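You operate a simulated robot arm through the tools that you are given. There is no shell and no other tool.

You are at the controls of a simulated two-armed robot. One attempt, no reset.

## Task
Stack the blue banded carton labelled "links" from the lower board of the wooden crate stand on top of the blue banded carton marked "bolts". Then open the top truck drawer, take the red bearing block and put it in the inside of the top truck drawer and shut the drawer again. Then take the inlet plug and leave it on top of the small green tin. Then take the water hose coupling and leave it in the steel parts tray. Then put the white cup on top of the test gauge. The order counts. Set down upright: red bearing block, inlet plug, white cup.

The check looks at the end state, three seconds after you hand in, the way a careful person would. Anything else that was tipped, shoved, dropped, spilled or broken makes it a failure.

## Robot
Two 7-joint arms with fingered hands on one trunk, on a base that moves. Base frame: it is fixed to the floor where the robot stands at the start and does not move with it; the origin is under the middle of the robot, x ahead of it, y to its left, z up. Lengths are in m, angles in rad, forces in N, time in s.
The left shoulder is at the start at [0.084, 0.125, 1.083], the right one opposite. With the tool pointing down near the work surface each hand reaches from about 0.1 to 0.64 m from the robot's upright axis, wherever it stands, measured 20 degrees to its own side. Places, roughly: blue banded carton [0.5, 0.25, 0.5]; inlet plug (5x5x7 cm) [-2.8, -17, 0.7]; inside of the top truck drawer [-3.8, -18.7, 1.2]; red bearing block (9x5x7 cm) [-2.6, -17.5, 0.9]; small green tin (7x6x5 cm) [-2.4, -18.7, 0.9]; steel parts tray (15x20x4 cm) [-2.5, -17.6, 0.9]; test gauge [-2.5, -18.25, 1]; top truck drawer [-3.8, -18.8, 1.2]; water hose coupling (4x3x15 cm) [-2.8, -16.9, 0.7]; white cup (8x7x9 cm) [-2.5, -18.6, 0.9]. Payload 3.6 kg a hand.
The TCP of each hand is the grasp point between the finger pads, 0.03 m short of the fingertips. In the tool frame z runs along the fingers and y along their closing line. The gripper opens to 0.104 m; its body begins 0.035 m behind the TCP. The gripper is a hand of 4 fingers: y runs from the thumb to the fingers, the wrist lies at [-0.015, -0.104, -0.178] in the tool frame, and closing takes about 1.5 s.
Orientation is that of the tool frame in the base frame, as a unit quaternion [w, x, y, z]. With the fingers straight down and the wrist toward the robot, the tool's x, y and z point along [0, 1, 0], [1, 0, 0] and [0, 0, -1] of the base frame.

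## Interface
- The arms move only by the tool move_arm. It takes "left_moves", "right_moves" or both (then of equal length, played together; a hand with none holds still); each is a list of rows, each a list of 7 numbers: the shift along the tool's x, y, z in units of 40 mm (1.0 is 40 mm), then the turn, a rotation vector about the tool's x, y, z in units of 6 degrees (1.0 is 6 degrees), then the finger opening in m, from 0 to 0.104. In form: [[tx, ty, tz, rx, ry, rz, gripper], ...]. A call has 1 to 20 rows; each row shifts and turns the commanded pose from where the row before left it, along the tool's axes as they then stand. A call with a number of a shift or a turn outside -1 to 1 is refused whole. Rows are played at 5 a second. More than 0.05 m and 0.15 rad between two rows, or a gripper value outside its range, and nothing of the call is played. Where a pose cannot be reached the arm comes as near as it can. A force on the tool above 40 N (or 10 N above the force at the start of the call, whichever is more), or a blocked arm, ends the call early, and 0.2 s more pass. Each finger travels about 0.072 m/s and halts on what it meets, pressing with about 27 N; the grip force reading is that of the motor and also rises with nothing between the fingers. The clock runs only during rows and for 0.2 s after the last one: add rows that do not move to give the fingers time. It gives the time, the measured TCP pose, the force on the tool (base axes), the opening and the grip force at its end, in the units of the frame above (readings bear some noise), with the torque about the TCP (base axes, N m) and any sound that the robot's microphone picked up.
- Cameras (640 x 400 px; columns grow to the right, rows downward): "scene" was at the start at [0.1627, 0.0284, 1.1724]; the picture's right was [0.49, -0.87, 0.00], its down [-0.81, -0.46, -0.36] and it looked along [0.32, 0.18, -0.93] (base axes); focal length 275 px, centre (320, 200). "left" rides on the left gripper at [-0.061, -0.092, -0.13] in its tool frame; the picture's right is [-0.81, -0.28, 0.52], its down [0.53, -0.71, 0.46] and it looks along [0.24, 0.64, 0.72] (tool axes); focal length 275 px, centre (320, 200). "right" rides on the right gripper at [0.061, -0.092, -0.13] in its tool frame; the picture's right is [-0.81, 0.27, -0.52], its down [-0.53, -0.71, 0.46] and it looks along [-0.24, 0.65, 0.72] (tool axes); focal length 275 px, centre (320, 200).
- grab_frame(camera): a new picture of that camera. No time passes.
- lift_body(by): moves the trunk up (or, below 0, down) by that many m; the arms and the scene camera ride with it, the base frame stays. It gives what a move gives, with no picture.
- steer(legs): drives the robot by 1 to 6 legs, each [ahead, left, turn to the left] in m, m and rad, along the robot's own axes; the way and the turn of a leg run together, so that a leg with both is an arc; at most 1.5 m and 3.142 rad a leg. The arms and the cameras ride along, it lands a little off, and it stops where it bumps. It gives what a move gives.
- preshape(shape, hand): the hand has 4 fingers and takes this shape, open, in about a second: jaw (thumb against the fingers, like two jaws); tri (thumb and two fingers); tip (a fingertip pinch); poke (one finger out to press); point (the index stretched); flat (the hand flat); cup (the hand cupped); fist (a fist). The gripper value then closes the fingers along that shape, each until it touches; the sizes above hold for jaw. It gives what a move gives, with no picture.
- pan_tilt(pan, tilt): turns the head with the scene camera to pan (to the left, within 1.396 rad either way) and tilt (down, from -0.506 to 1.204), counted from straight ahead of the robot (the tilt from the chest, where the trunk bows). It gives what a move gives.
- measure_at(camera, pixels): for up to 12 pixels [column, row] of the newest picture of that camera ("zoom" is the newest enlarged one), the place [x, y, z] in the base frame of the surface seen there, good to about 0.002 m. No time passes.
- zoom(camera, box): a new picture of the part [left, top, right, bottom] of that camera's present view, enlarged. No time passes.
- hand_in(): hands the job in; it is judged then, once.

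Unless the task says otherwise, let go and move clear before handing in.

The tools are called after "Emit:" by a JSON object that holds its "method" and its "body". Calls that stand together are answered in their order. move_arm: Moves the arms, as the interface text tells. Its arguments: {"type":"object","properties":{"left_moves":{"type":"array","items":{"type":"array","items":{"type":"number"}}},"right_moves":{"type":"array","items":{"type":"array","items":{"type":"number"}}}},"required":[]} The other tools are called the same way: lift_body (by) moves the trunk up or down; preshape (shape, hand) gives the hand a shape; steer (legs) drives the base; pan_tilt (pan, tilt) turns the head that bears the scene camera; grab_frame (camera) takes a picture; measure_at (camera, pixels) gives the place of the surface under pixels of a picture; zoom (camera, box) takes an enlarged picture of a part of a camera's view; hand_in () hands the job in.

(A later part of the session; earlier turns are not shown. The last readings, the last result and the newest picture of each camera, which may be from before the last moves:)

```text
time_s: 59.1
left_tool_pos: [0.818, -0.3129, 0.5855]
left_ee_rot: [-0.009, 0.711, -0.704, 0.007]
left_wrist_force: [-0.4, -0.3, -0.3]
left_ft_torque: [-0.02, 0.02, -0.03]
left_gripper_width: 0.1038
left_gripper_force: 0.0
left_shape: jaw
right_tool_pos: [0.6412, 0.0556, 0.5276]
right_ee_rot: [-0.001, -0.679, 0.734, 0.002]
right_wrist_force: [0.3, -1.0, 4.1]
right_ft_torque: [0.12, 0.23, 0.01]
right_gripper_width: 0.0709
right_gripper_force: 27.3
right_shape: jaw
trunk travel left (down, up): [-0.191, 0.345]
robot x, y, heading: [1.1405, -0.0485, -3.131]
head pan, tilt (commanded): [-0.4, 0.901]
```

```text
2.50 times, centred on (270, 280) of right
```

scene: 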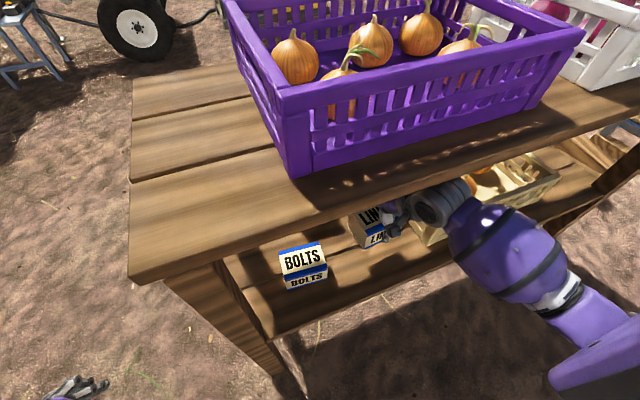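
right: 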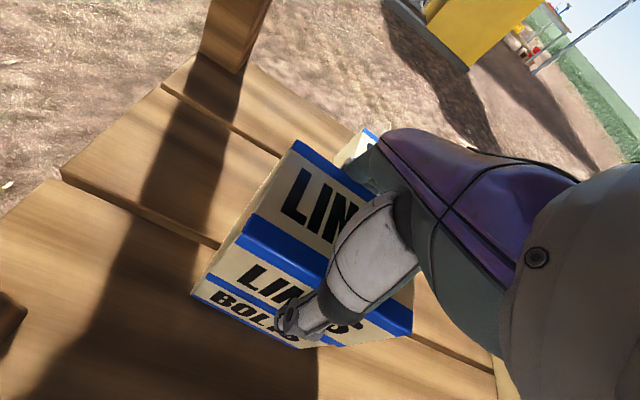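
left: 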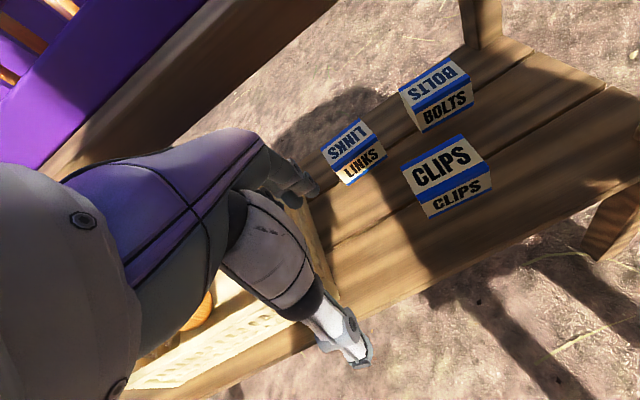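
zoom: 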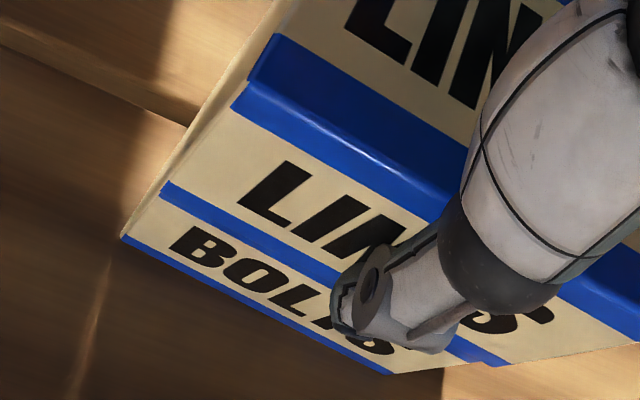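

The force rose to +4 N: LINKS rests on BOLTS. I will open the fingers.

Emit:
{"method": "move_arm", "body": {"right_moves": [[0, 0, 0, 0, 0, 0, 0.072], [0, 0, 0, 0, 0, 0, 0.08], [0, 0, 0, 0, 0, 0, 0.09], [0, 0, 0, 0, 0, 0, 0.104], [0, 0, 0, 0, 0, 0, 0.104], [0, 0, 0, 0, 0, 0, 0.104]]}}

Emit:
{"method": "grab_frame", "body": {"camera": "right"}}

```text
time_s: 60.5
left_tool_pos: [0.818, -0.314, 0.5853]
left_ee_rot: [-0.01, 0.711, -0.703, 0.008]
left_wrist_force: [0.7, 0.2, -0.3]
left_ft_torque: [-0.01, 0.0, -0.01]
left_gripper_width: 0.1038
left_gripper_force: 0.0
left_shape: jaw
right_tool_pos: [0.6408, 0.0551, 0.527]
right_ee_rot: [-0.001, -0.68, 0.734, 0.001]
right_wrist_force: [0.2, 0.2, 2.3]
right_ft_torque: [-0.02, -0.04, 0.02]
right_gripper_width: 0.1038
right_gripper_force: 0.0
right_shape: jaw
trunk travel left (down, up): [-0.191, 0.345]
robot x, y, heading: [1.138, -0.0439, -3.131]
head pan, tilt (commanded): [-0.4, 0.901]
```

```text
taken
```

right: 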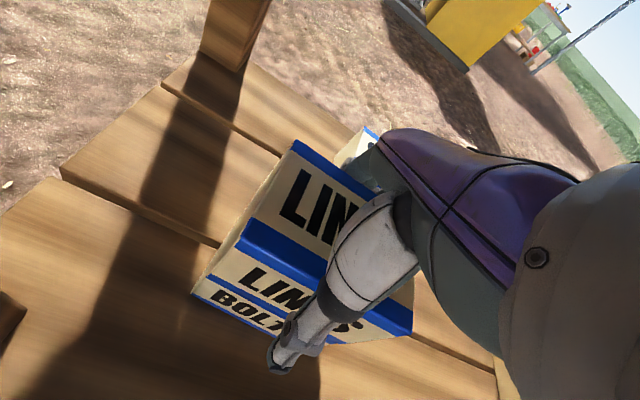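

LINKS is released and stays put. Rising straight would bring the wrist near the upper board, so I will rise only 1 cm and slide the hand out sideways along the carton faces.

Emit:
{"method": "move_arm", "body": {"right_moves": [[0, 0, -0.2, 0, 0, 0, 0.104], [-0.4, 0, 0, 0, 0, 0, 0.104], [-0.8, 0, 0, 0, 0, 0, 0.104], [-0.9, 0, 0, 0, 0, 0, 0.104], [-0.9, 0, 0, 0, 0, 0, 0.104], [-0.7, 0, 0, 0, 0, 0, 0.104], [0, 0, 0, 0, 0, 0, 0.104]]}}

Emit:
{"method": "grab_frame", "body": {"camera": "right"}}

Emit:
{"method": "zoom", "body": {"camera": "scene", "box": [225, 190, 425, 315]}}

```text
time_s: 62.1
left_tool_pos: [0.8174, -0.3137, 0.5841]
left_ee_rot: [-0.009, 0.711, -0.703, 0.01]
left_wrist_force: [0.2, 0.1, -0.4]
left_ft_torque: [-0.01, 0.0, -0.04]
left_gripper_width: 0.1036
left_gripper_force: 0.0
left_shape: jaw
right_tool_pos: [0.6507, 0.202, 0.5339]
right_ee_rot: [0.0, -0.679, 0.734, 0.001]
right_wrist_force: [0.2, 0.7, -0.3]
right_ft_torque: [0.01, 0.02, -0.01]
right_gripper_width: 0.1038
right_gripper_force: 0.0
right_shape: jaw
trunk travel left (down, up): [-0.191, 0.345]
robot x, y, heading: [1.1381, -0.0443, -3.132]
head pan, tilt (commanded): [-0.4, 0.901]
```

```text
taken
```

right: 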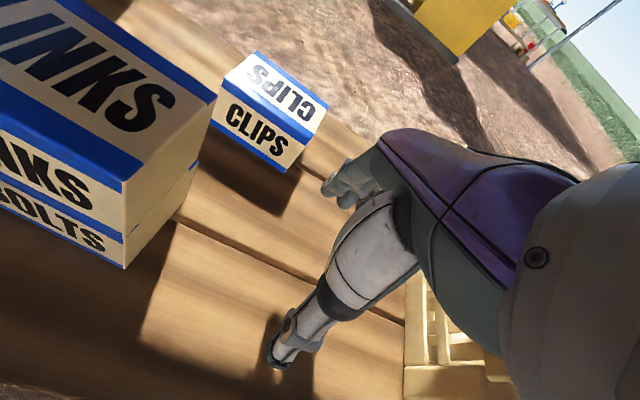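

```text
3.20 times, centred on (325, 252) of scene
```

zoom: 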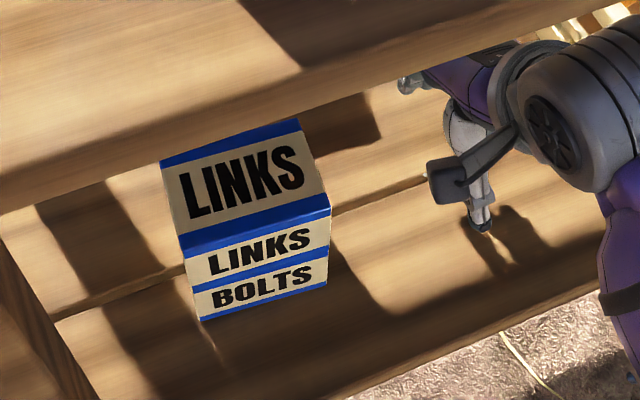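

The stack is square and the hand is clear of it. I will pull the hand back out of the stand.

Emit:
{"method": "move_arm", "body": {"right_moves": [[0, -0.9, 0, 0, 0, 0, 0.104], [0, -0.9, 0, 0, 0, 0, 0.104], [0, -0.9, 0, 0, 0, 0, 0.104], [0, -0.9, 0, 0, 0, 0, 0.104], [0, -0.9, 0, 0, 0, 0, 0.104], [0, -0.5, 0, 0, 0, 0, 0.104], [0, 0, 0, 0, 0, 0, 0.104]]}}

Emit:
{"method": "grab_frame", "body": {"camera": "scene"}}

```text
time_s: 63.7
left_tool_pos: [0.8171, -0.3147, 0.5844]
left_ee_rot: [-0.009, 0.711, -0.703, 0.008]
left_wrist_force: [-0.6, 0.4, -0.3]
left_ft_torque: [0.05, 0.02, 0.01]
left_gripper_width: 0.1036
left_gripper_force: 0.1
left_shape: jaw
right_tool_pos: [0.8519, 0.1876, 0.5336]
right_ee_rot: [-0.001, -0.679, 0.734, 0.001]
right_wrist_force: [0.2, -0.3, 0.2]
right_ft_torque: [-0.01, 0.0, -0.01]
right_gripper_width: 0.1038
right_gripper_force: 0.1
right_shape: jaw
trunk travel left (down, up): [-0.191, 0.345]
robot x, y, heading: [1.1398, -0.0463, -3.135]
head pan, tilt (commanded): [-0.4, 0.901]
```

```text
taken
```

scene: 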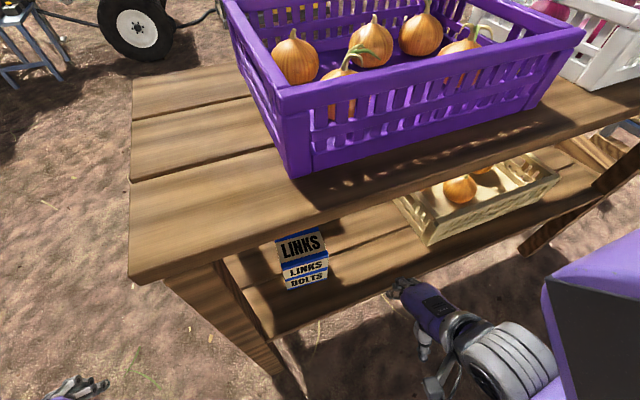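

The first job is done: LINKS sits on BOLTS, and CLIPS and the crates are untouched. I will back off, raise the trunk to its former height and turn to face −y to survey the way.

Emit:
{"method": "steer", "body": {"legs": [[-0.4, 0, 0]]}}

Emit:
{"method": "lift_body", "body": {"by": 0.122}}

Emit:
{"method": "steer", "body": {"legs": [[0, 0, 1.565]]}}

Emit:
{"method": "pan_tilt", "body": {"pan": 0.0, "tilt": 0.15}}

Emit:
{"method": "grab_frame", "body": {"camera": "scene"}}

Emit:
{"method": "pan_tilt", "body": {"pan": -0.8, "tilt": 0.15}}

Emit:
{"method": "grab_frame", "body": {"camera": "scene"}}

```text
time_s: 66.2
left_tool_pos: [1.2164, -0.3087, 0.5843]
left_ee_rot: [-0.009, 0.711, -0.703, 0.008]
left_wrist_force: [0.6, 0.5, 0.0]
left_ft_torque: [0.01, -0.07, 0.0]
left_gripper_width: 0.1039
left_gripper_force: 0.1
left_shape: jaw
right_tool_pos: [1.2505, 0.1911, 0.535]
right_ee_rot: [0.0, -0.68, 0.734, 0.001]
right_wrist_force: [0.0, 0.3, 0.0]
right_ft_torque: [0.0, 0.02, 0.02]
right_gripper_width: 0.104
right_gripper_force: 0.1
right_shape: jaw
trunk travel left (down, up): [-0.191, 0.345]
robot x, y, heading: [1.5375, -0.0476, -3.13]
head pan, tilt (commanded): [-0.4, 0.901]
```

```text
time_s: 67.7
left_tool_pos: [1.2163, -0.3097, 0.706]
left_ee_rot: [-0.009, 0.711, -0.703, 0.008]
left_wrist_force: [-0.1, -1.0, 0.0]
left_ft_torque: [-0.03, 0.03, -0.04]
left_gripper_width: 0.1039
left_gripper_force: 0.0
left_shape: jaw
right_tool_pos: [1.2506, 0.1918, 0.6544]
right_ee_rot: [0.0, -0.68, 0.733, 0.0]
right_wrist_force: [0.8, -0.4, 0.1]
right_ft_torque: [0.0, -0.01, 0.05]
right_gripper_width: 0.1038
right_gripper_force: 0.1
right_shape: jaw
trunk travel left (down, up): [-0.313, 0.223]
robot x, y, heading: [1.539, -0.0401, -3.137]
head pan, tilt (commanded): [-0.4, 0.901]
```

```text
time_s: 71.9
left_tool_pos: [1.8039, -0.3649, 0.7064]
left_ee_rot: [-0.012, 1.0, 0.002, -0.001]
left_wrist_force: [1.0, 0.0, 0.3]
left_ft_torque: [0.01, -0.04, 0.01]
left_gripper_width: 0.1038
left_gripper_force: 0.0
left_shape: jaw
right_tool_pos: [1.3044, -0.3284, 0.656]
right_ee_rot: [0.0, 0.999, -0.041, -0.001]
right_wrist_force: [0.1, -0.1, -0.1]
right_ft_torque: [0.01, 0.01, -0.03]
right_gripper_width: 0.1038
right_gripper_force: 0.0
right_shape: jaw
trunk travel left (down, up): [-0.313, 0.223]
robot x, y, heading: [1.5383, -0.0393, -1.565]
head pan, tilt (commanded): [-0.4, 0.901]
```

```text
time_s: 73.0
left_tool_pos: [1.8045, -0.3652, 0.7056]
left_ee_rot: [-0.012, 1.0, 0.003, -0.002]
left_wrist_force: [-0.9, 0.2, -0.4]
left_ft_torque: [-0.01, 0.01, -0.01]
left_gripper_width: 0.1036
left_gripper_force: 0.0
left_shape: jaw
right_tool_pos: [1.3038, -0.3289, 0.656]
right_ee_rot: [0.001, 0.999, -0.041, 0.0]
right_wrist_force: [-0.3, -1.1, -0.2]
right_ft_torque: [-0.01, -0.02, -0.02]
right_gripper_width: 0.1039
right_gripper_force: 0.2
right_shape: jaw
trunk travel left (down, up): [-0.313, 0.223]
robot x, y, heading: [1.5413, -0.0411, -1.563]
head pan, tilt (commanded): [0.0, 0.15]
```

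```text
taken
```

scene: 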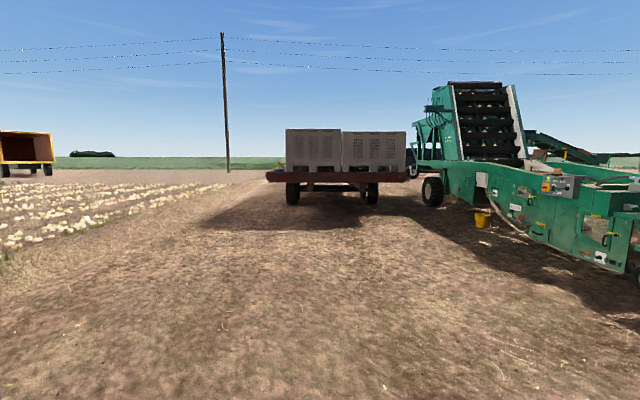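

```text
time_s: 74.2
left_tool_pos: [1.8047, -0.3645, 0.7058]
left_ee_rot: [-0.012, 1.0, 0.003, -0.001]
left_wrist_force: [-0.9, -0.4, -1.1]
left_ft_torque: [-0.03, 0.01, -0.01]
left_gripper_width: 0.1038
left_gripper_force: 0.2
left_shape: jaw
right_tool_pos: [1.3042, -0.328, 0.6549]
right_ee_rot: [0.001, 0.999, -0.041, -0.001]
right_wrist_force: [-0.4, 0.3, 0.2]
right_ft_torque: [-0.01, 0.0, 0.0]
right_gripper_width: 0.1037
right_gripper_force: 0.0
right_shape: jaw
trunk travel left (down, up): [-0.313, 0.223]
robot x, y, heading: [1.5399, -0.0409, -1.564]
head pan, tilt (commanded): [-0.799, 0.15]
```

```text
taken
```

scene: 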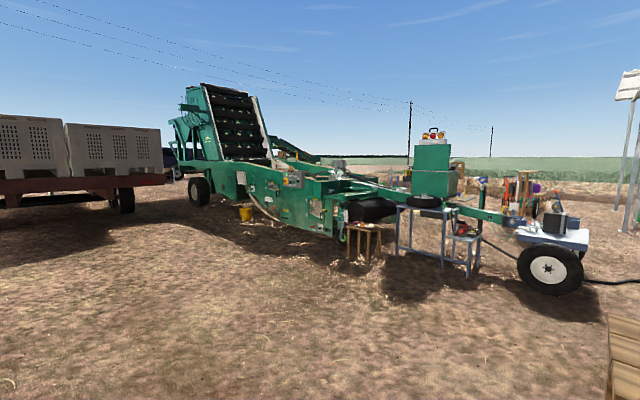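

A trailer with grey bins stands straight ahead and the green harvester to its right; a dark vehicle peeks out behind them. I will measure their positions.

Emit:
{"method": "measure_at", "body": {"camera": "scene", "pixels": [[125, 205], [165, 183], [10, 190], [200, 190], [245, 212], [330, 210], [365, 255], [400, 240], [550, 270], [445, 170], [175, 150], [180, 175]]}}

Emit:
{"method": "zoom", "body": {"camera": "scene", "box": [100, 80, 340, 230]}}

Emit:
{"method": "pan_tilt", "body": {"pan": 0.0, "tilt": 0.1}}

Emit:
{"method": "zoom", "body": {"camera": "scene", "box": [240, 100, 480, 250]}}

Emit:
{"method": "measure_at", "body": {"camera": "scene", "pixels": [[270, 190], [300, 205], [370, 210], [400, 190], [430, 205], [410, 180], [290, 160], [230, 180], [200, 230], [420, 240]]}}

```text
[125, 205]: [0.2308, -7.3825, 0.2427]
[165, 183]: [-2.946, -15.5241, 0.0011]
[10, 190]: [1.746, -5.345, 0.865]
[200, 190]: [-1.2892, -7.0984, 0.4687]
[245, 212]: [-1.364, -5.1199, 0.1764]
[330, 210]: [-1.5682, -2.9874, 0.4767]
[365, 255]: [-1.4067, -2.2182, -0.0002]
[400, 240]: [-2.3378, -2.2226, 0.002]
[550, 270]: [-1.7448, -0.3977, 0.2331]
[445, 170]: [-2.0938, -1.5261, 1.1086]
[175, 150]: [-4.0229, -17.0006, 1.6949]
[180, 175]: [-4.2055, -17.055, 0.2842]
```

```text
2.67 times, centred on (220, 155) of scene
```

zoom: 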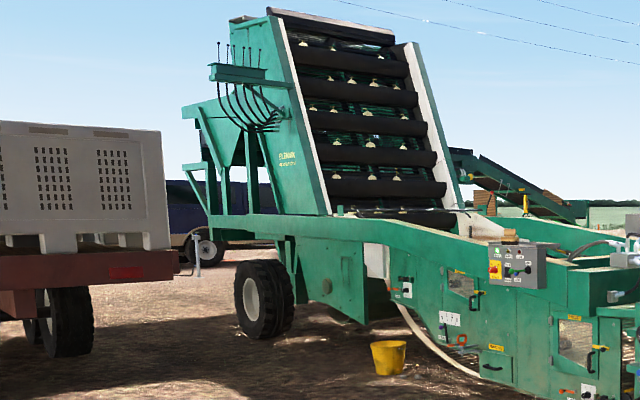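

```text
time_s: 75.3
left_tool_pos: [1.8052, -0.364, 0.7071]
left_ee_rot: [-0.011, 1.0, 0.003, -0.001]
left_wrist_force: [-0.4, 0.3, 0.0]
left_ft_torque: [0.01, 0.0, 0.05]
left_gripper_width: 0.1037
left_gripper_force: 0.0
left_shape: jaw
right_tool_pos: [1.3031, -0.3286, 0.6554]
right_ee_rot: [0.0, 0.999, -0.041, -0.001]
right_wrist_force: [0.1, 0.5, 0.2]
right_ft_torque: [0.03, -0.01, 0.02]
right_gripper_width: 0.1038
right_gripper_force: 0.1
right_shape: jaw
trunk travel left (down, up): [-0.313, 0.223]
robot x, y, heading: [1.5363, -0.0388, -1.557]
head pan, tilt (commanded): [0.0, 0.099]
```

```text
2.67 times, centred on (360, 175) of scene
```

zoom: 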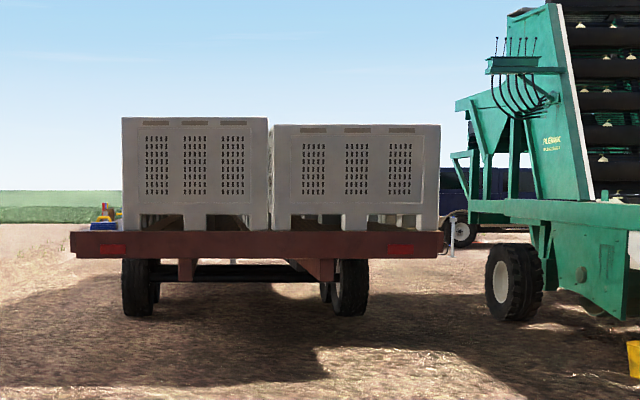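

```text
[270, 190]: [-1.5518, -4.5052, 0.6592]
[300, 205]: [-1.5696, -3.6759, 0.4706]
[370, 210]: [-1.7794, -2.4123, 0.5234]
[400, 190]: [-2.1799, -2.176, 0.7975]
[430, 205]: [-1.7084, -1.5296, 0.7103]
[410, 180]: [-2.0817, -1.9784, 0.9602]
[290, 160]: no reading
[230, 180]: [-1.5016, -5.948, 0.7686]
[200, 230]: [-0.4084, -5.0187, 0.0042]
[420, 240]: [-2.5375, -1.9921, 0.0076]
```

The trailer spans about x −0.1 to 2.6 from y −5.3 onward, with a clear lane on its left before the field. I will go round on that side in stages.

Emit:
{"method": "steer", "body": {"legs": [[1.2, 0.9, 0], [1.2, 1.1, 0], [1.5, 0, 0], [1.0, 0, 0]]}}

Emit:
{"method": "grab_frame", "body": {"camera": "scene"}}

Emit:
{"method": "pan_tilt", "body": {"pan": -0.7, "tilt": 0.3}}

Emit:
{"method": "grab_frame", "body": {"camera": "scene"}}

```text
refused: leg 2 is longer than a leg can be; nothing moved
```

```text
taken
```

scene: 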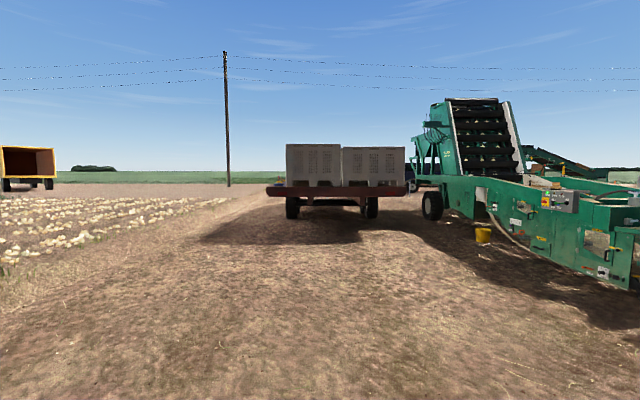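

```text
time_s: 76.4
left_tool_pos: [1.8045, -0.3644, 0.7068]
left_ee_rot: [-0.012, 1.0, 0.003, 0.0]
left_wrist_force: [0.4, 0.2, 0.9]
left_ft_torque: [0.0, 0.0, 0.02]
left_gripper_width: 0.104
left_gripper_force: 0.0
left_shape: jaw
right_tool_pos: [1.3039, -0.3284, 0.6557]
right_ee_rot: [0.001, 0.999, -0.041, 0.0]
right_wrist_force: [0.6, 0.2, 0.6]
right_ft_torque: [0.0, -0.01, -0.02]
right_gripper_width: 0.1039
right_gripper_force: 0.0
right_shape: jaw
trunk travel left (down, up): [-0.313, 0.223]
robot x, y, heading: [1.5401, -0.0389, -1.565]
head pan, tilt (commanded): [-0.7, 0.3]
```

```text
taken
```

scene: 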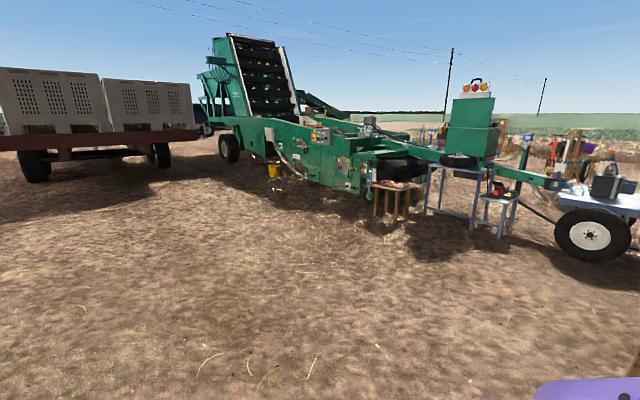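

The leg was just over the 1.5 m limit. I will use shorter diagonal legs.

Emit:
{"method": "steer", "body": {"legs": [[1.0, 1.0, 0], [1.0, 1.0, 0], [1.5, 0, 0], [1.5, 0, 0]]}}

Emit:
{"method": "pan_tilt", "body": {"pan": 0.0, "tilt": 0.25}}

Emit:
{"method": "grab_frame", "body": {"camera": "scene"}}

Emit:
{"method": "pan_tilt", "body": {"pan": -0.7, "tilt": 0.3}}

Emit:
{"method": "grab_frame", "body": {"camera": "scene"}}

```text
time_s: 108.2
left_tool_pos: [3.8303, -5.3623, 0.7058]
left_ee_rot: [-0.012, 1.0, 0.004, -0.001]
left_wrist_force: [0.8, -0.4, -0.5]
left_ft_torque: [0.01, 0.03, -0.01]
left_gripper_width: 0.1035
left_gripper_force: 0.1
left_shape: jaw
right_tool_pos: [3.3304, -5.3274, 0.6551]
right_ee_rot: [0.001, 0.999, -0.041, 0.0]
right_wrist_force: [0.5, -0.5, -0.6]
right_ft_torque: [-0.01, 0.0, 0.02]
right_gripper_width: 0.104
right_gripper_force: 0.1
right_shape: jaw
trunk travel left (down, up): [-0.313, 0.223]
robot x, y, heading: [3.5612, -5.0393, -1.57]
head pan, tilt (commanded): [-0.7, 0.3]
```

```text
time_s: 109.2
left_tool_pos: [3.8315, -5.3629, 0.7062]
left_ee_rot: [-0.012, 1.0, 0.003, -0.001]
left_wrist_force: [0.5, -0.7, -0.1]
left_ft_torque: [-0.01, -0.02, -0.03]
left_gripper_width: 0.1036
left_gripper_force: 0.1
left_shape: jaw
right_tool_pos: [3.3307, -5.3269, 0.6568]
right_ee_rot: [0.001, 0.999, -0.04, 0.0]
right_wrist_force: [0.8, 1.3, -0.3]
right_ft_torque: [-0.01, -0.02, -0.02]
right_gripper_width: 0.1039
right_gripper_force: 0.1
right_shape: jaw
trunk travel left (down, up): [-0.313, 0.223]
robot x, y, heading: [3.5649, -5.0412, -1.571]
head pan, tilt (commanded): [0.0, 0.25]
```

```text
taken
```

scene: 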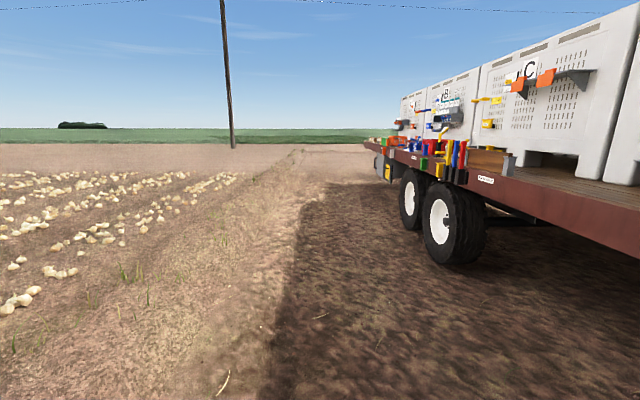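

```text
time_s: 110.3
left_tool_pos: [3.831, -5.3633, 0.7055]
left_ee_rot: [-0.013, 1.0, 0.004, -0.001]
left_wrist_force: [-0.5, -0.5, -0.2]
left_ft_torque: [0.0, -0.01, 0.0]
left_gripper_width: 0.1034
left_gripper_force: 0.0
left_shape: jaw
right_tool_pos: [3.3298, -5.3271, 0.655]
right_ee_rot: [0.001, 0.999, -0.041, 0.0]
right_wrist_force: [1.0, 0.7, -0.5]
right_ft_torque: [0.01, 0.01, 0.01]
right_gripper_width: 0.1037
right_gripper_force: 0.1
right_shape: jaw
trunk travel left (down, up): [-0.313, 0.223]
robot x, y, heading: [3.5616, -5.0413, -1.563]
head pan, tilt (commanded): [-0.7, 0.3]
```

```text
taken
```

scene: 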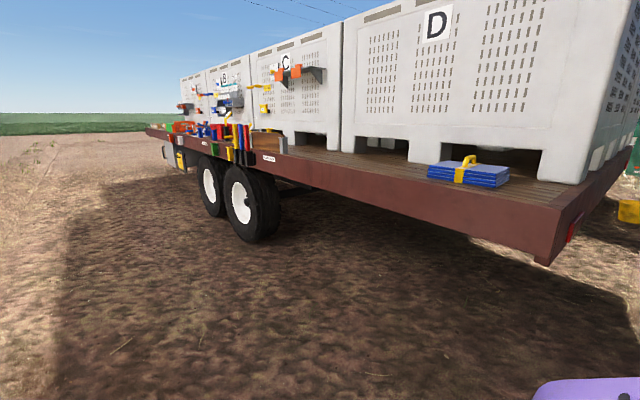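

The trailer's near edge carries loose tools, so I will check its distance before driving alongside.

Emit:
{"method": "measure_at", "body": {"camera": "scene", "pixels": [[540, 250], [290, 165], [240, 200], [180, 150], [150, 130], [208, 185], [60, 160], [30, 250]]}}

```text
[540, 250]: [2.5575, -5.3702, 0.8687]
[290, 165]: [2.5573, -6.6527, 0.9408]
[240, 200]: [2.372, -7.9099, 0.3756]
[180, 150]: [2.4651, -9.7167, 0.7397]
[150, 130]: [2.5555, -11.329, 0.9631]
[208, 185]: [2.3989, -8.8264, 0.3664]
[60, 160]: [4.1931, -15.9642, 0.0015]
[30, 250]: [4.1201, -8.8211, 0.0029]
```

The trailer edge is at x≈2.56 and ends near y −11.5; my right hand is at x≈3.33, so there is 0.7 m clearance. I will drive ahead past it.

Emit:
{"method": "steer", "body": {"legs": [[1.5, 0, 0], [1.5, 0, 0], [1.5, 0, 0], [1.5, 0, 0], [1.5, 0, 0]]}}

Emit:
{"method": "pan_tilt", "body": {"pan": 0.0, "tilt": 0.2}}

Emit:
{"method": "grab_frame", "body": {"camera": "scene"}}

Emit:
{"method": "pan_tilt", "body": {"pan": -0.9, "tilt": 0.2}}

Emit:
{"method": "grab_frame", "body": {"camera": "scene"}}

```text
time_s: 146.0
left_tool_pos: [3.8564, -12.887, 0.7061]
left_ee_rot: [-0.012, 1.0, -0.003, -0.001]
left_wrist_force: [-0.3, 0.0, 0.2]
left_ft_torque: [0.0, 0.0, 0.02]
left_gripper_width: 0.1038
left_gripper_force: 0.0
left_shape: jaw
right_tool_pos: [3.3556, -12.8446, 0.6556]
right_ee_rot: [0.002, 0.999, -0.048, 0.0]
right_wrist_force: [0.0, -0.7, 1.5]
right_ft_torque: [0.01, -0.05, 0.04]
right_gripper_width: 0.1042
right_gripper_force: 0.1
right_shape: jaw
trunk travel left (down, up): [-0.313, 0.223]
robot x, y, heading: [3.5946, -12.5603, -1.581]
head pan, tilt (commanded): [-0.7, 0.3]
```

```text
time_s: 147.0
left_tool_pos: [3.856, -12.8867, 0.7076]
left_ee_rot: [-0.013, 1.0, -0.003, -0.001]
left_wrist_force: [0.5, -0.4, 0.6]
left_ft_torque: [0.0, -0.02, 0.01]
left_gripper_width: 0.1035
left_gripper_force: 0.2
left_shape: jaw
right_tool_pos: [3.3552, -12.8443, 0.6553]
right_ee_rot: [0.001, 0.999, -0.047, 0.0]
right_wrist_force: [-0.4, -0.4, 0.4]
right_ft_torque: [0.02, 0.03, 0.01]
right_gripper_width: 0.1039
right_gripper_force: 0.1
right_shape: jaw
trunk travel left (down, up): [-0.313, 0.223]
robot x, y, heading: [3.5947, -12.5629, -1.582]
head pan, tilt (commanded): [0.0, 0.201]
```

```text
taken
```

scene: 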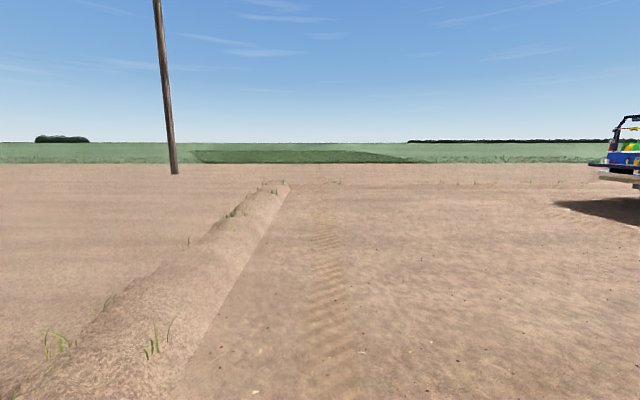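

```text
time_s: 148.2
left_tool_pos: [3.8569, -12.8872, 0.7066]
left_ee_rot: [-0.013, 1.0, -0.003, 0.0]
left_wrist_force: [-0.5, -0.3, -0.1]
left_ft_torque: [0.03, 0.01, -0.01]
left_gripper_width: 0.1038
left_gripper_force: 0.0
left_shape: jaw
right_tool_pos: [3.3554, -12.8446, 0.6558]
right_ee_rot: [0.001, 0.999, -0.047, 0.0]
right_wrist_force: [0.4, 0.5, -0.2]
right_ft_torque: [-0.02, 0.02, -0.01]
right_gripper_width: 0.104
right_gripper_force: 0.2
right_shape: jaw
trunk travel left (down, up): [-0.313, 0.223]
robot x, y, heading: [3.5959, -12.5593, -1.582]
head pan, tilt (commanded): [-0.901, 0.201]
```

```text
taken
```

scene: 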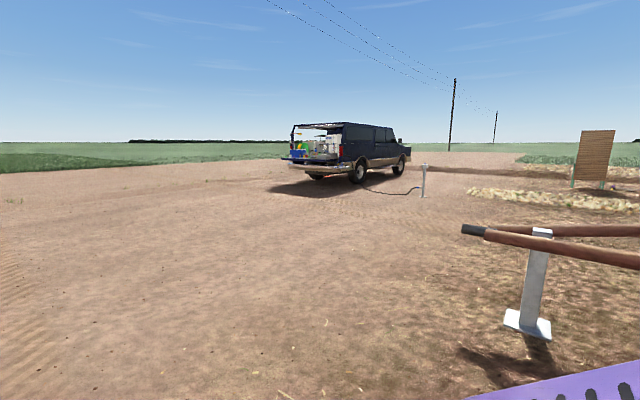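

The truck with an open tail stands at about (−3, −18), with a water post nearby. I will zoom and measure.

Emit:
{"method": "zoom", "body": {"camera": "scene", "box": [260, 100, 460, 225]}}

Emit:
{"method": "measure_at", "body": {"camera": "scene", "pixels": [[330, 163], [285, 160], [340, 170], [360, 175], [423, 190], [423, 170], [345, 145], [530, 310], [465, 230], [390, 195], [420, 186], [350, 195]]}}

```text
3.20 times, centred on (360, 162) of scene
```

zoom: 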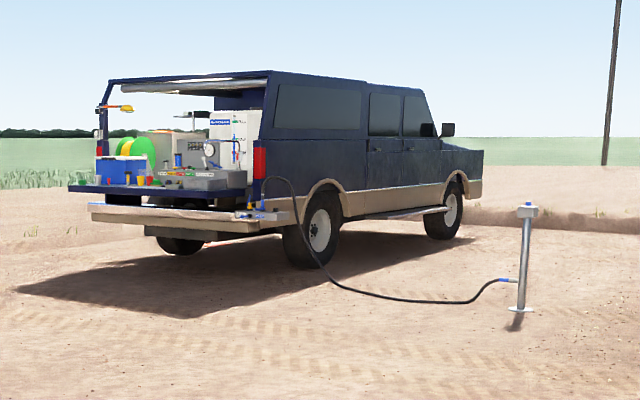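

```text
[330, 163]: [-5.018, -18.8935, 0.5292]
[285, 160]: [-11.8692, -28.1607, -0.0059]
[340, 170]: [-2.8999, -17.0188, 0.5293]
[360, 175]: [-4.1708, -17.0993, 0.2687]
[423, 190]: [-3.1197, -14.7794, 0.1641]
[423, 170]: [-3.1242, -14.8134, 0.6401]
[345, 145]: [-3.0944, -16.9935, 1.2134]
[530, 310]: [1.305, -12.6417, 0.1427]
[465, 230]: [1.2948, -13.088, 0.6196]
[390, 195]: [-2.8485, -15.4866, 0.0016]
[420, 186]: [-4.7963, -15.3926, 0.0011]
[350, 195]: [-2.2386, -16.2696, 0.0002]
```

The tailgate faces me around x −2.3 to −2.9. I will go to y≈−17.6, turn to face it and approach to x≈0.

Emit:
{"method": "steer", "body": {"legs": [[1.5, 0, 0], [1.5, 0, 0], [1.5, 0, 0], [0.9, 0, 0], [0, 0, -1.56], [1.5, 0, 0]]}}

Emit:
{"method": "steer", "body": {"legs": [[1.5, 0, 0], [0.8, 0, 0]]}}

Emit:
{"method": "pan_tilt", "body": {"pan": 0.0, "tilt": 0.2}}

Emit:
{"method": "grab_frame", "body": {"camera": "scene"}}

Emit:
{"method": "zoom", "body": {"camera": "scene", "box": [120, 80, 440, 280]}}

```text
time_s: 184.8
left_tool_pos: [1.772, -18.2088, 0.7057]
left_ee_rot: [0.009, -0.706, 0.708, -0.007]
left_wrist_force: [-0.1, 0.0, -0.8]
left_ft_torque: [-0.01, 0.02, -0.02]
left_gripper_width: 0.1036
left_gripper_force: 0.1
left_shape: jaw
right_tool_pos: [1.812, -17.7085, 0.6554]
right_ee_rot: [0.0, -0.675, 0.738, 0.001]
right_wrist_force: [-0.3, 0.3, 0.8]
right_ft_torque: [-0.04, 0.0, 0.0]
right_gripper_width: 0.1039
right_gripper_force: 0.1
right_shape: jaw
trunk travel left (down, up): [-0.313, 0.223]
robot x, y, heading: [2.0978, -17.9441, 3.137]
head pan, tilt (commanded): [-0.901, 0.201]
```

```text
time_s: 196.1
left_tool_pos: [-0.5333, -18.2264, 0.7073]
left_ee_rot: [-0.009, 0.711, -0.703, 0.006]
left_wrist_force: [1.2, -0.5, -0.5]
left_ft_torque: [0.01, 0.0, 0.0]
left_gripper_width: 0.1035
left_gripper_force: 0.1
left_shape: jaw
right_tool_pos: [-0.5, -17.7259, 0.655]
right_ee_rot: [0.0, -0.68, 0.733, 0.001]
right_wrist_force: [0.4, -0.1, 0.1]
right_ft_torque: [0.05, 0.0, -0.04]
right_gripper_width: 0.1038
right_gripper_force: 0.1
right_shape: jaw
trunk travel left (down, up): [-0.313, 0.223]
robot x, y, heading: [-0.2123, -17.9588, -3.136]
head pan, tilt (commanded): [-0.901, 0.201]
```

```text
time_s: 197.3
left_tool_pos: [-0.5328, -18.2264, 0.7067]
left_ee_rot: [-0.01, 0.71, -0.704, 0.009]
left_wrist_force: [-0.4, -0.4, 0.0]
left_ft_torque: [-0.01, 0.01, -0.03]
left_gripper_width: 0.1037
left_gripper_force: 0.0
left_shape: jaw
right_tool_pos: [-0.5004, -17.7254, 0.6555]
right_ee_rot: [0.0, -0.679, 0.734, 0.001]
right_wrist_force: [-1.0, 0.5, 0.5]
right_ft_torque: [0.0, 0.0, 0.02]
right_gripper_width: 0.1042
right_gripper_force: 0.1
right_shape: jaw
trunk travel left (down, up): [-0.313, 0.223]
robot x, y, heading: [-0.2152, -17.9549, -3.132]
head pan, tilt (commanded): [0.0, 0.201]
```

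```text
taken
```

scene: 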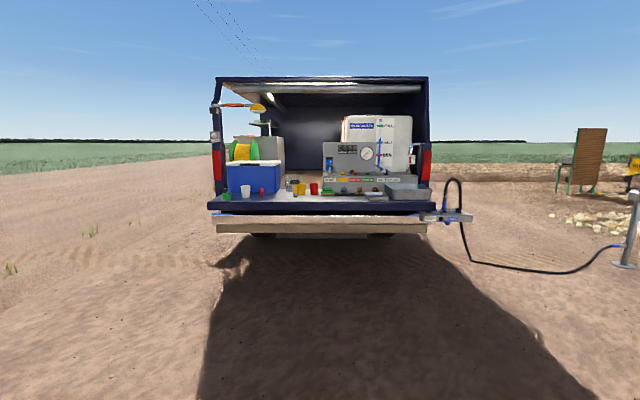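

```text
2.00 times, centred on (280, 180) of scene
```

zoom: 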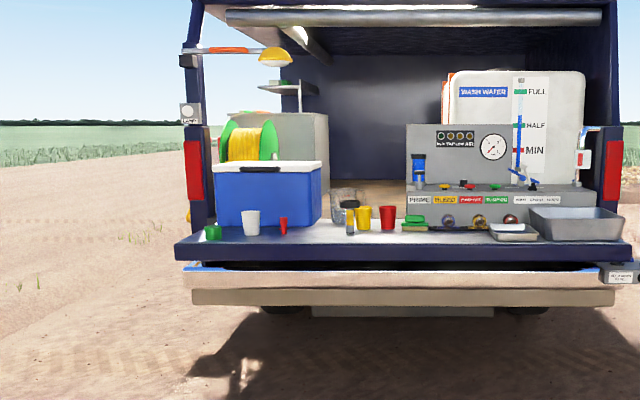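

The tailgate holds the parts; the grey drawer cabinet at zoom (290,150) seems to face the open left (south) side of the truck. I will measure key points.

Emit:
{"method": "measure_at", "body": {"camera": "scene", "pixels": [[226, 196], [245, 191], [262, 191], [376, 192], [377, 197], [410, 192], [320, 205], [320, 222], [265, 150], [450, 215], [293, 186], [367, 153]]}}

Emit:
{"method": "steer", "body": {"legs": [[1.1, 0, 0]]}}

Emit:
{"method": "pan_tilt", "body": {"pan": 0.5, "tilt": 0.35}}

Emit:
{"method": "grab_frame", "body": {"camera": "scene"}}

Emit:
{"method": "pan_tilt", "body": {"pan": -0.4, "tilt": 0.35}}

Emit:
{"method": "grab_frame", "body": {"camera": "scene"}}

```text
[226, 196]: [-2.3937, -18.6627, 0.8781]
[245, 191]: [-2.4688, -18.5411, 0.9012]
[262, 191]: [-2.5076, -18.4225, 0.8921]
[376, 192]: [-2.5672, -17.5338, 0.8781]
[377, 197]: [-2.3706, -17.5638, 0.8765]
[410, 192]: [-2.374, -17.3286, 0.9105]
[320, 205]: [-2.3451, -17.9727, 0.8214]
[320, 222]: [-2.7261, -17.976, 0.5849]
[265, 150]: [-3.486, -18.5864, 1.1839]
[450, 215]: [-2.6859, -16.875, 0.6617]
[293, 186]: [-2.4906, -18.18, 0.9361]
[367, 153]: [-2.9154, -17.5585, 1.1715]
```

```text
time_s: 202.9
left_tool_pos: [-1.624, -18.2354, 0.7055]
left_ee_rot: [-0.009, 0.71, -0.704, 0.008]
left_wrist_force: [-0.3, 0.4, 0.1]
left_ft_torque: [-0.02, 0.01, 0.0]
left_gripper_width: 0.1038
left_gripper_force: 0.1
left_shape: jaw
right_tool_pos: [-1.59, -17.736, 0.655]
right_ee_rot: [-0.001, -0.679, 0.734, 0.001]
right_wrist_force: [-0.5, 0.5, -0.5]
right_ft_torque: [0.0, -0.01, 0.0]
right_gripper_width: 0.104
right_gripper_force: 0.0
right_shape: jaw
trunk travel left (down, up): [-0.313, 0.223]
robot x, y, heading: [-1.3004, -17.9694, -3.133]
head pan, tilt (commanded): [0.0, 0.201]
```

```text
time_s: 203.8
left_tool_pos: [-1.6234, -18.2367, 0.7068]
left_ee_rot: [-0.009, 0.711, -0.703, 0.008]
left_wrist_force: [-0.3, -0.1, 0.5]
left_ft_torque: [0.01, 0.0, 0.03]
left_gripper_width: 0.1038
left_gripper_force: 0.0
left_shape: jaw
right_tool_pos: [-1.5891, -17.7347, 0.6546]
right_ee_rot: [0.0, -0.678, 0.735, 0.0]
right_wrist_force: [0.5, 0.1, 0.1]
right_ft_torque: [0.0, -0.02, -0.02]
right_gripper_width: 0.1039
right_gripper_force: 0.1
right_shape: jaw
trunk travel left (down, up): [-0.313, 0.223]
robot x, y, heading: [-1.3052, -17.9679, -3.133]
head pan, tilt (commanded): [0.499, 0.351]
```

```text
taken
```

scene: 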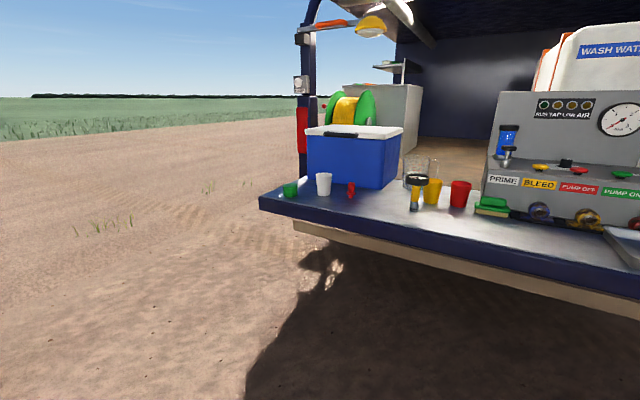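

```text
time_s: 205.0
left_tool_pos: [-1.6233, -18.2361, 0.7074]
left_ee_rot: [-0.01, 0.71, -0.704, 0.008]
left_wrist_force: [-0.3, -0.4, 0.4]
left_ft_torque: [0.02, 0.03, -0.01]
left_gripper_width: 0.1039
left_gripper_force: 0.0
left_shape: jaw
right_tool_pos: [-1.5894, -17.7359, 0.6557]
right_ee_rot: [-0.001, -0.679, 0.734, 0.001]
right_wrist_force: [0.4, -0.1, -0.8]
right_ft_torque: [0.0, 0.01, 0.02]
right_gripper_width: 0.1039
right_gripper_force: 0.1
right_shape: jaw
trunk travel left (down, up): [-0.313, 0.223]
robot x, y, heading: [-1.3035, -17.9694, -3.135]
head pan, tilt (commanded): [-0.4, 0.351]
```

```text
taken
```

scene: 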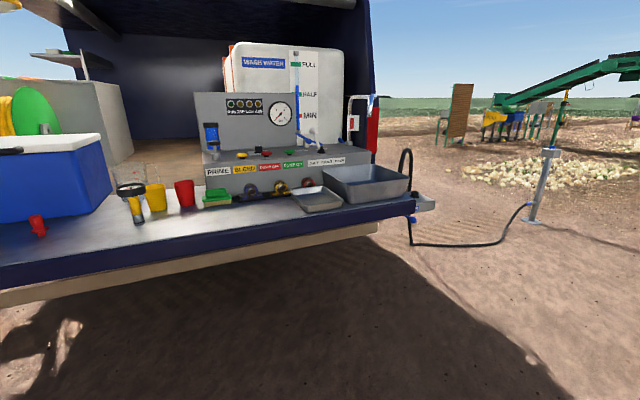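

The test gauge looks like the black-topped yellow item at (131,190); the flat steel tray is at (317,200) and something red sits behind it at (307,181). I will zoom on these.

Emit:
{"method": "zoom", "body": {"camera": "scene", "box": [190, 130, 430, 230]}}

Emit:
{"method": "zoom", "body": {"camera": "scene", "box": [0, 130, 220, 270]}}

Emit:
{"method": "zoom", "body": {"camera": "scene", "box": [370, 130, 570, 260]}}

```text
2.67 times, centred on (310, 180) of scene
```

zoom: 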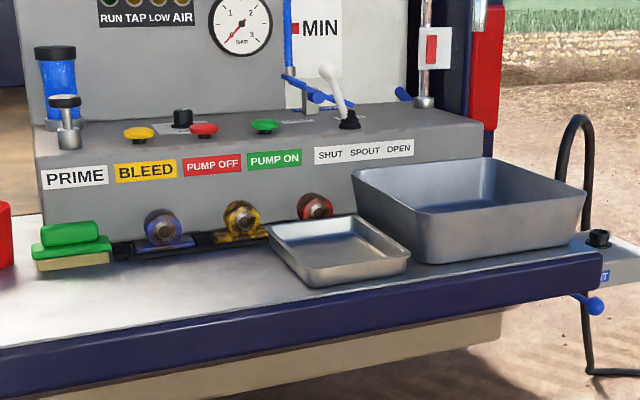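

```text
2.86 times, centred on (110, 200) of scene
```

zoom: 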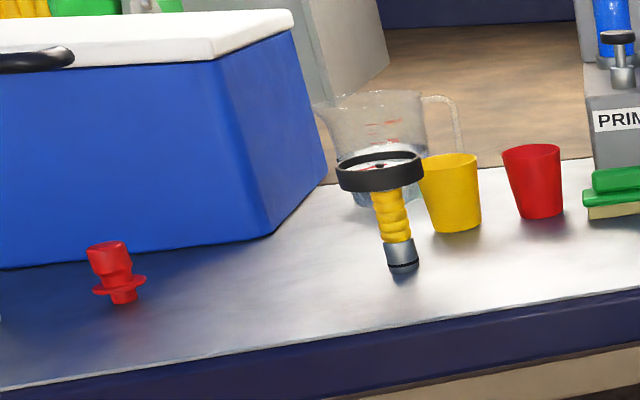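

```text
3.08 times, centred on (470, 195) of scene
```

zoom: 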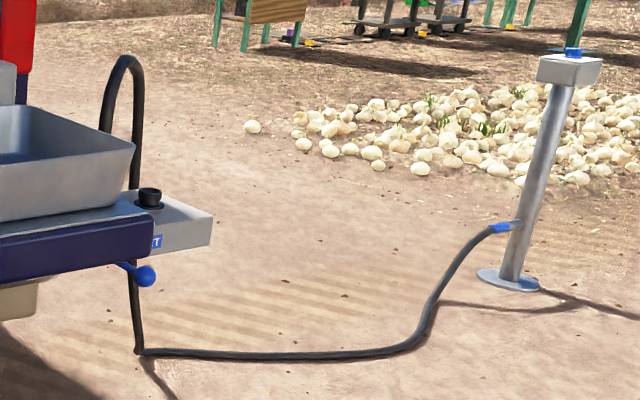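

The red bearing block is third on the black rack, and the hose and plug are on the right-hand ledge. The drawer must be opened first, so I will move to the truck's left side and look at the cabinet.

Emit:
{"method": "steer", "body": {"legs": [[0, 1.4, 0], [0, 0.7, 0]]}}

Emit:
{"method": "pan_tilt", "body": {"pan": -0.5, "tilt": 0.15}}

Emit:
{"method": "grab_frame", "body": {"camera": "scene"}}

```text
time_s: 223.8
left_tool_pos: [-1.6196, -20.3521, 0.7062]
left_ee_rot: [-0.01, 0.708, -0.707, 0.008]
left_wrist_force: [-0.1, 0.0, 0.2]
left_ft_torque: [0.0, -0.02, 0.03]
left_gripper_width: 0.1038
left_gripper_force: 0.2
left_shape: jaw
right_tool_pos: [-1.5823, -19.8533, 0.6564]
right_ee_rot: [0.0, -0.677, 0.736, 0.001]
right_wrist_force: [0.4, 0.0, 0.3]
right_ft_torque: [0.03, -0.02, -0.01]
right_gripper_width: 0.1038
right_gripper_force: 0.0
right_shape: jaw
trunk travel left (down, up): [-0.313, 0.223]
robot x, y, heading: [-1.2978, -20.0891, -3.14]
head pan, tilt (commanded): [-0.4, 0.351]
```

```text
time_s: 224.6
left_tool_pos: [-1.6193, -20.3534, 0.7058]
left_ee_rot: [-0.008, 0.708, -0.706, 0.008]
left_wrist_force: [-0.5, -0.1, 0.6]
left_ft_torque: [0.02, -0.01, 0.02]
left_gripper_width: 0.1034
left_gripper_force: 0.1
left_shape: jaw
right_tool_pos: [-1.5816, -19.8522, 0.6554]
right_ee_rot: [-0.001, -0.676, 0.737, 0.0]
right_wrist_force: [0.4, 0.2, 0.2]
right_ft_torque: [0.0, 0.02, -0.02]
right_gripper_width: 0.1042
right_gripper_force: 0.0
right_shape: jaw
trunk travel left (down, up): [-0.313, 0.223]
robot x, y, heading: [-1.2988, -20.0896, -3.137]
head pan, tilt (commanded): [-0.499, 0.15]
```

```text
taken
```

scene: 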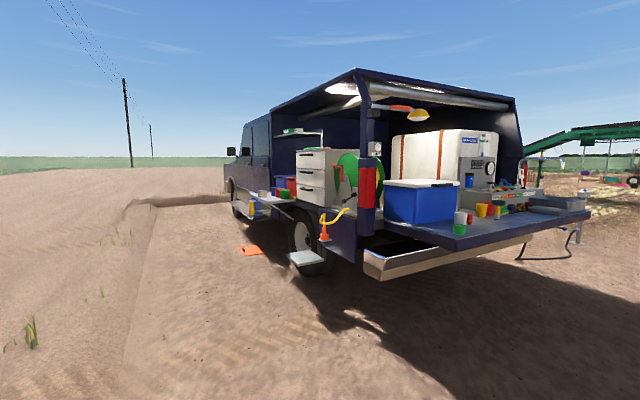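

The left side is open and the drawer cabinet faces south at (315,175), with a step plate at (305,258) and a ground item at (250,250) nearby. I will zoom and measure these.

Emit:
{"method": "zoom", "body": {"camera": "scene", "box": [220, 110, 400, 290]}}

Emit:
{"method": "measure_at", "body": {"camera": "scene", "pixels": [[305, 258], [250, 250], [313, 165], [313, 180], [325, 235], [362, 195], [270, 200], [335, 215], [240, 215], [310, 240], [345, 150], [300, 160]]}}

```text
2.22 times, centred on (310, 200) of scene
```

zoom: 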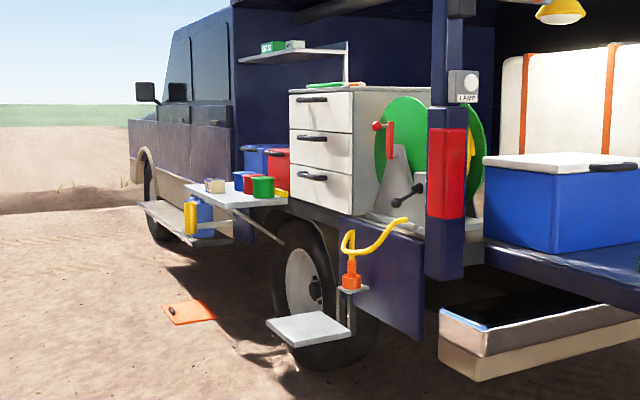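

```text
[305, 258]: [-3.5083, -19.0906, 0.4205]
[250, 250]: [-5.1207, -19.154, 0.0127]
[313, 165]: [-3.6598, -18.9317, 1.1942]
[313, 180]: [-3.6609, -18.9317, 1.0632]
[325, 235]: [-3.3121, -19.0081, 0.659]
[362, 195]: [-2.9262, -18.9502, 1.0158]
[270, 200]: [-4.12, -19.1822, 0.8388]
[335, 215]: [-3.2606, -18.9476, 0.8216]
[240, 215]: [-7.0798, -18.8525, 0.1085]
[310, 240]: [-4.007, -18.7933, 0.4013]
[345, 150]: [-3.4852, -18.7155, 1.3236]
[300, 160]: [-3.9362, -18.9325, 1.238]
```

The cabinet front is at y≈−18.93 with the top drawer near z 1.2; a step plate at z 0.42 and a fold-out table sit on either side. I will drive round to face it from a distance and measure more closely.

Emit:
{"method": "steer", "body": {"legs": [[1.2, 0, 0], [1.2, 0, 0], [0, 0, -1.57]]}}

Emit:
{"method": "pan_tilt", "body": {"pan": 0.0, "tilt": 0.3}}

Emit:
{"method": "grab_frame", "body": {"camera": "scene"}}

```text
time_s: 240.2
left_tool_pos: [-3.9523, -19.7649, 0.7052]
left_ee_rot: [0.0, 0.007, 1.0, -0.012]
left_wrist_force: [0.8, -0.5, -0.2]
left_ft_torque: [-0.01, 0.0, 0.0]
left_gripper_width: 0.1039
left_gripper_force: 0.1
left_shape: jaw
right_tool_pos: [-3.4516, -19.8096, 0.6548]
right_ee_rot: [0.0, 0.05, 0.999, 0.001]
right_wrist_force: [-0.6, -0.1, -0.9]
right_ft_torque: [-0.01, 0.02, -0.04]
right_gripper_width: 0.1042
right_gripper_force: 0.1
right_shape: jaw
trunk travel left (down, up): [-0.313, 0.223]
robot x, y, heading: [-3.6929, -20.0908, 1.554]
head pan, tilt (commanded): [-0.499, 0.15]
```

```text
time_s: 241.1
left_tool_pos: [-3.9509, -19.764, 0.7064]
left_ee_rot: [0.001, 0.008, 1.0, -0.012]
left_wrist_force: [-0.1, 0.0, -0.2]
left_ft_torque: [0.0, -0.03, -0.01]
left_gripper_width: 0.1038
left_gripper_force: 0.0
left_shape: jaw
right_tool_pos: [-3.4519, -19.8104, 0.6554]
right_ee_rot: [-0.001, 0.05, 0.999, 0.0]
right_wrist_force: [-0.1, 0.0, 0.1]
right_ft_torque: [0.02, 0.01, -0.01]
right_gripper_width: 0.104
right_gripper_force: 0.1
right_shape: jaw
trunk travel left (down, up): [-0.313, 0.223]
robot x, y, heading: [-3.6886, -20.0941, 1.556]
head pan, tilt (commanded): [0.0, 0.3]
```

```text
taken
```

scene: 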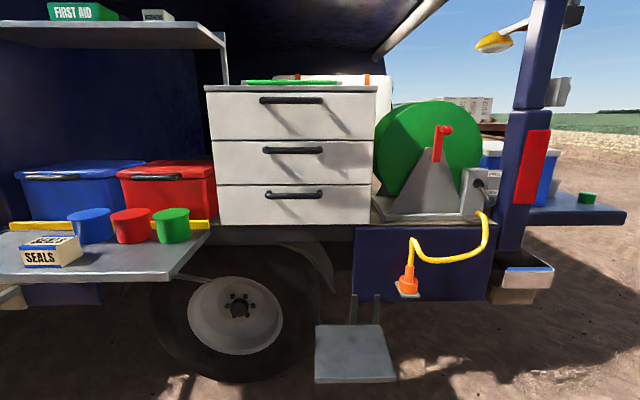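

I face the three-drawer cabinet; the top handle is the black bar at (292,99). I will measure the handle, drawer edges, shelf, table and step.

Emit:
{"method": "zoom", "body": {"camera": "scene", "box": [190, 60, 390, 185]}}

Emit:
{"method": "measure_at", "body": {"camera": "scene", "pixels": [[265, 100], [292, 100], [320, 100], [245, 115], [350, 115], [290, 118], [217, 40], [190, 265], [355, 378], [355, 330], [490, 230], [40, 275]]}}

```text
3.20 times, centred on (290, 122) of scene
```

zoom: 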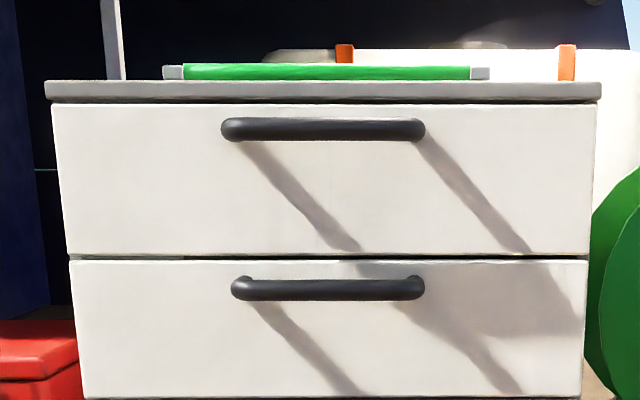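

```text
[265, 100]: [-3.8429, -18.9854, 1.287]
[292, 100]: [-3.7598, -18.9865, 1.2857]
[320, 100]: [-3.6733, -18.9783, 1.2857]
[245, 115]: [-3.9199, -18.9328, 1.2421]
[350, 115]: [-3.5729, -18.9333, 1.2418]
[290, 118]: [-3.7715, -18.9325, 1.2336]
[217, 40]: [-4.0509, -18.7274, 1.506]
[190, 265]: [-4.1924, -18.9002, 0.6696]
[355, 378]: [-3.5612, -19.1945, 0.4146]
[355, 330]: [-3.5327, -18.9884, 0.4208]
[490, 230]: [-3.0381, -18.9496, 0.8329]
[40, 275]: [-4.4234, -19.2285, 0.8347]
```

The top handle spans x −3.85…−3.67 at z≈1.286, about 5 cm off the front at y −18.933. I will measure the cabinet's top slab, drawer edges, the table's right edge and the step plate.

Emit:
{"method": "measure_at", "body": {"camera": "zoom", "pixels": [[60, 110], [590, 108], [75, 250], [585, 252], [320, 90], [320, 84], [230, 130], [322, 122], [322, 138], [415, 130], [250, 72], [480, 73]]}}

Emit:
{"method": "measure_at", "body": {"camera": "scene", "pixels": [[205, 238], [172, 276], [318, 378], [395, 376], [100, 45], [10, 45], [408, 290], [430, 130], [540, 60], [292, 90], [292, 110], [292, 82]]}}

```text
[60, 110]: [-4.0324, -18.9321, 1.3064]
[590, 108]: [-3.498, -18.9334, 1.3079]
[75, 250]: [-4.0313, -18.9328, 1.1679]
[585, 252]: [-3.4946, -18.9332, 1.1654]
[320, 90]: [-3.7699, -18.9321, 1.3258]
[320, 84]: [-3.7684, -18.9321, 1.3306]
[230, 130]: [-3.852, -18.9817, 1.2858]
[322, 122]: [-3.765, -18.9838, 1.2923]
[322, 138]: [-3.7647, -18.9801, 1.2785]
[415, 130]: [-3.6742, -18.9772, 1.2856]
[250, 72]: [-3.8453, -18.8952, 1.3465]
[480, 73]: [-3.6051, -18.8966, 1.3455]
```

```text
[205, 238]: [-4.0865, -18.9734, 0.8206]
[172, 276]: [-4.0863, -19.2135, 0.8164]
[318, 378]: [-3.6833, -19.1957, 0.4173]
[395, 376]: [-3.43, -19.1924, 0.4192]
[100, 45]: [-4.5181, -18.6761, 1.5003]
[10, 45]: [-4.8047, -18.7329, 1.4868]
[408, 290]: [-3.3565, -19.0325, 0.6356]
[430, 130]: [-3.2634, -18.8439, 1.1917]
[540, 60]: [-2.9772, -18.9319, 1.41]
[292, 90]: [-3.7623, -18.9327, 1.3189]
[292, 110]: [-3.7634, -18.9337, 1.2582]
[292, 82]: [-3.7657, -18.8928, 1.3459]
```

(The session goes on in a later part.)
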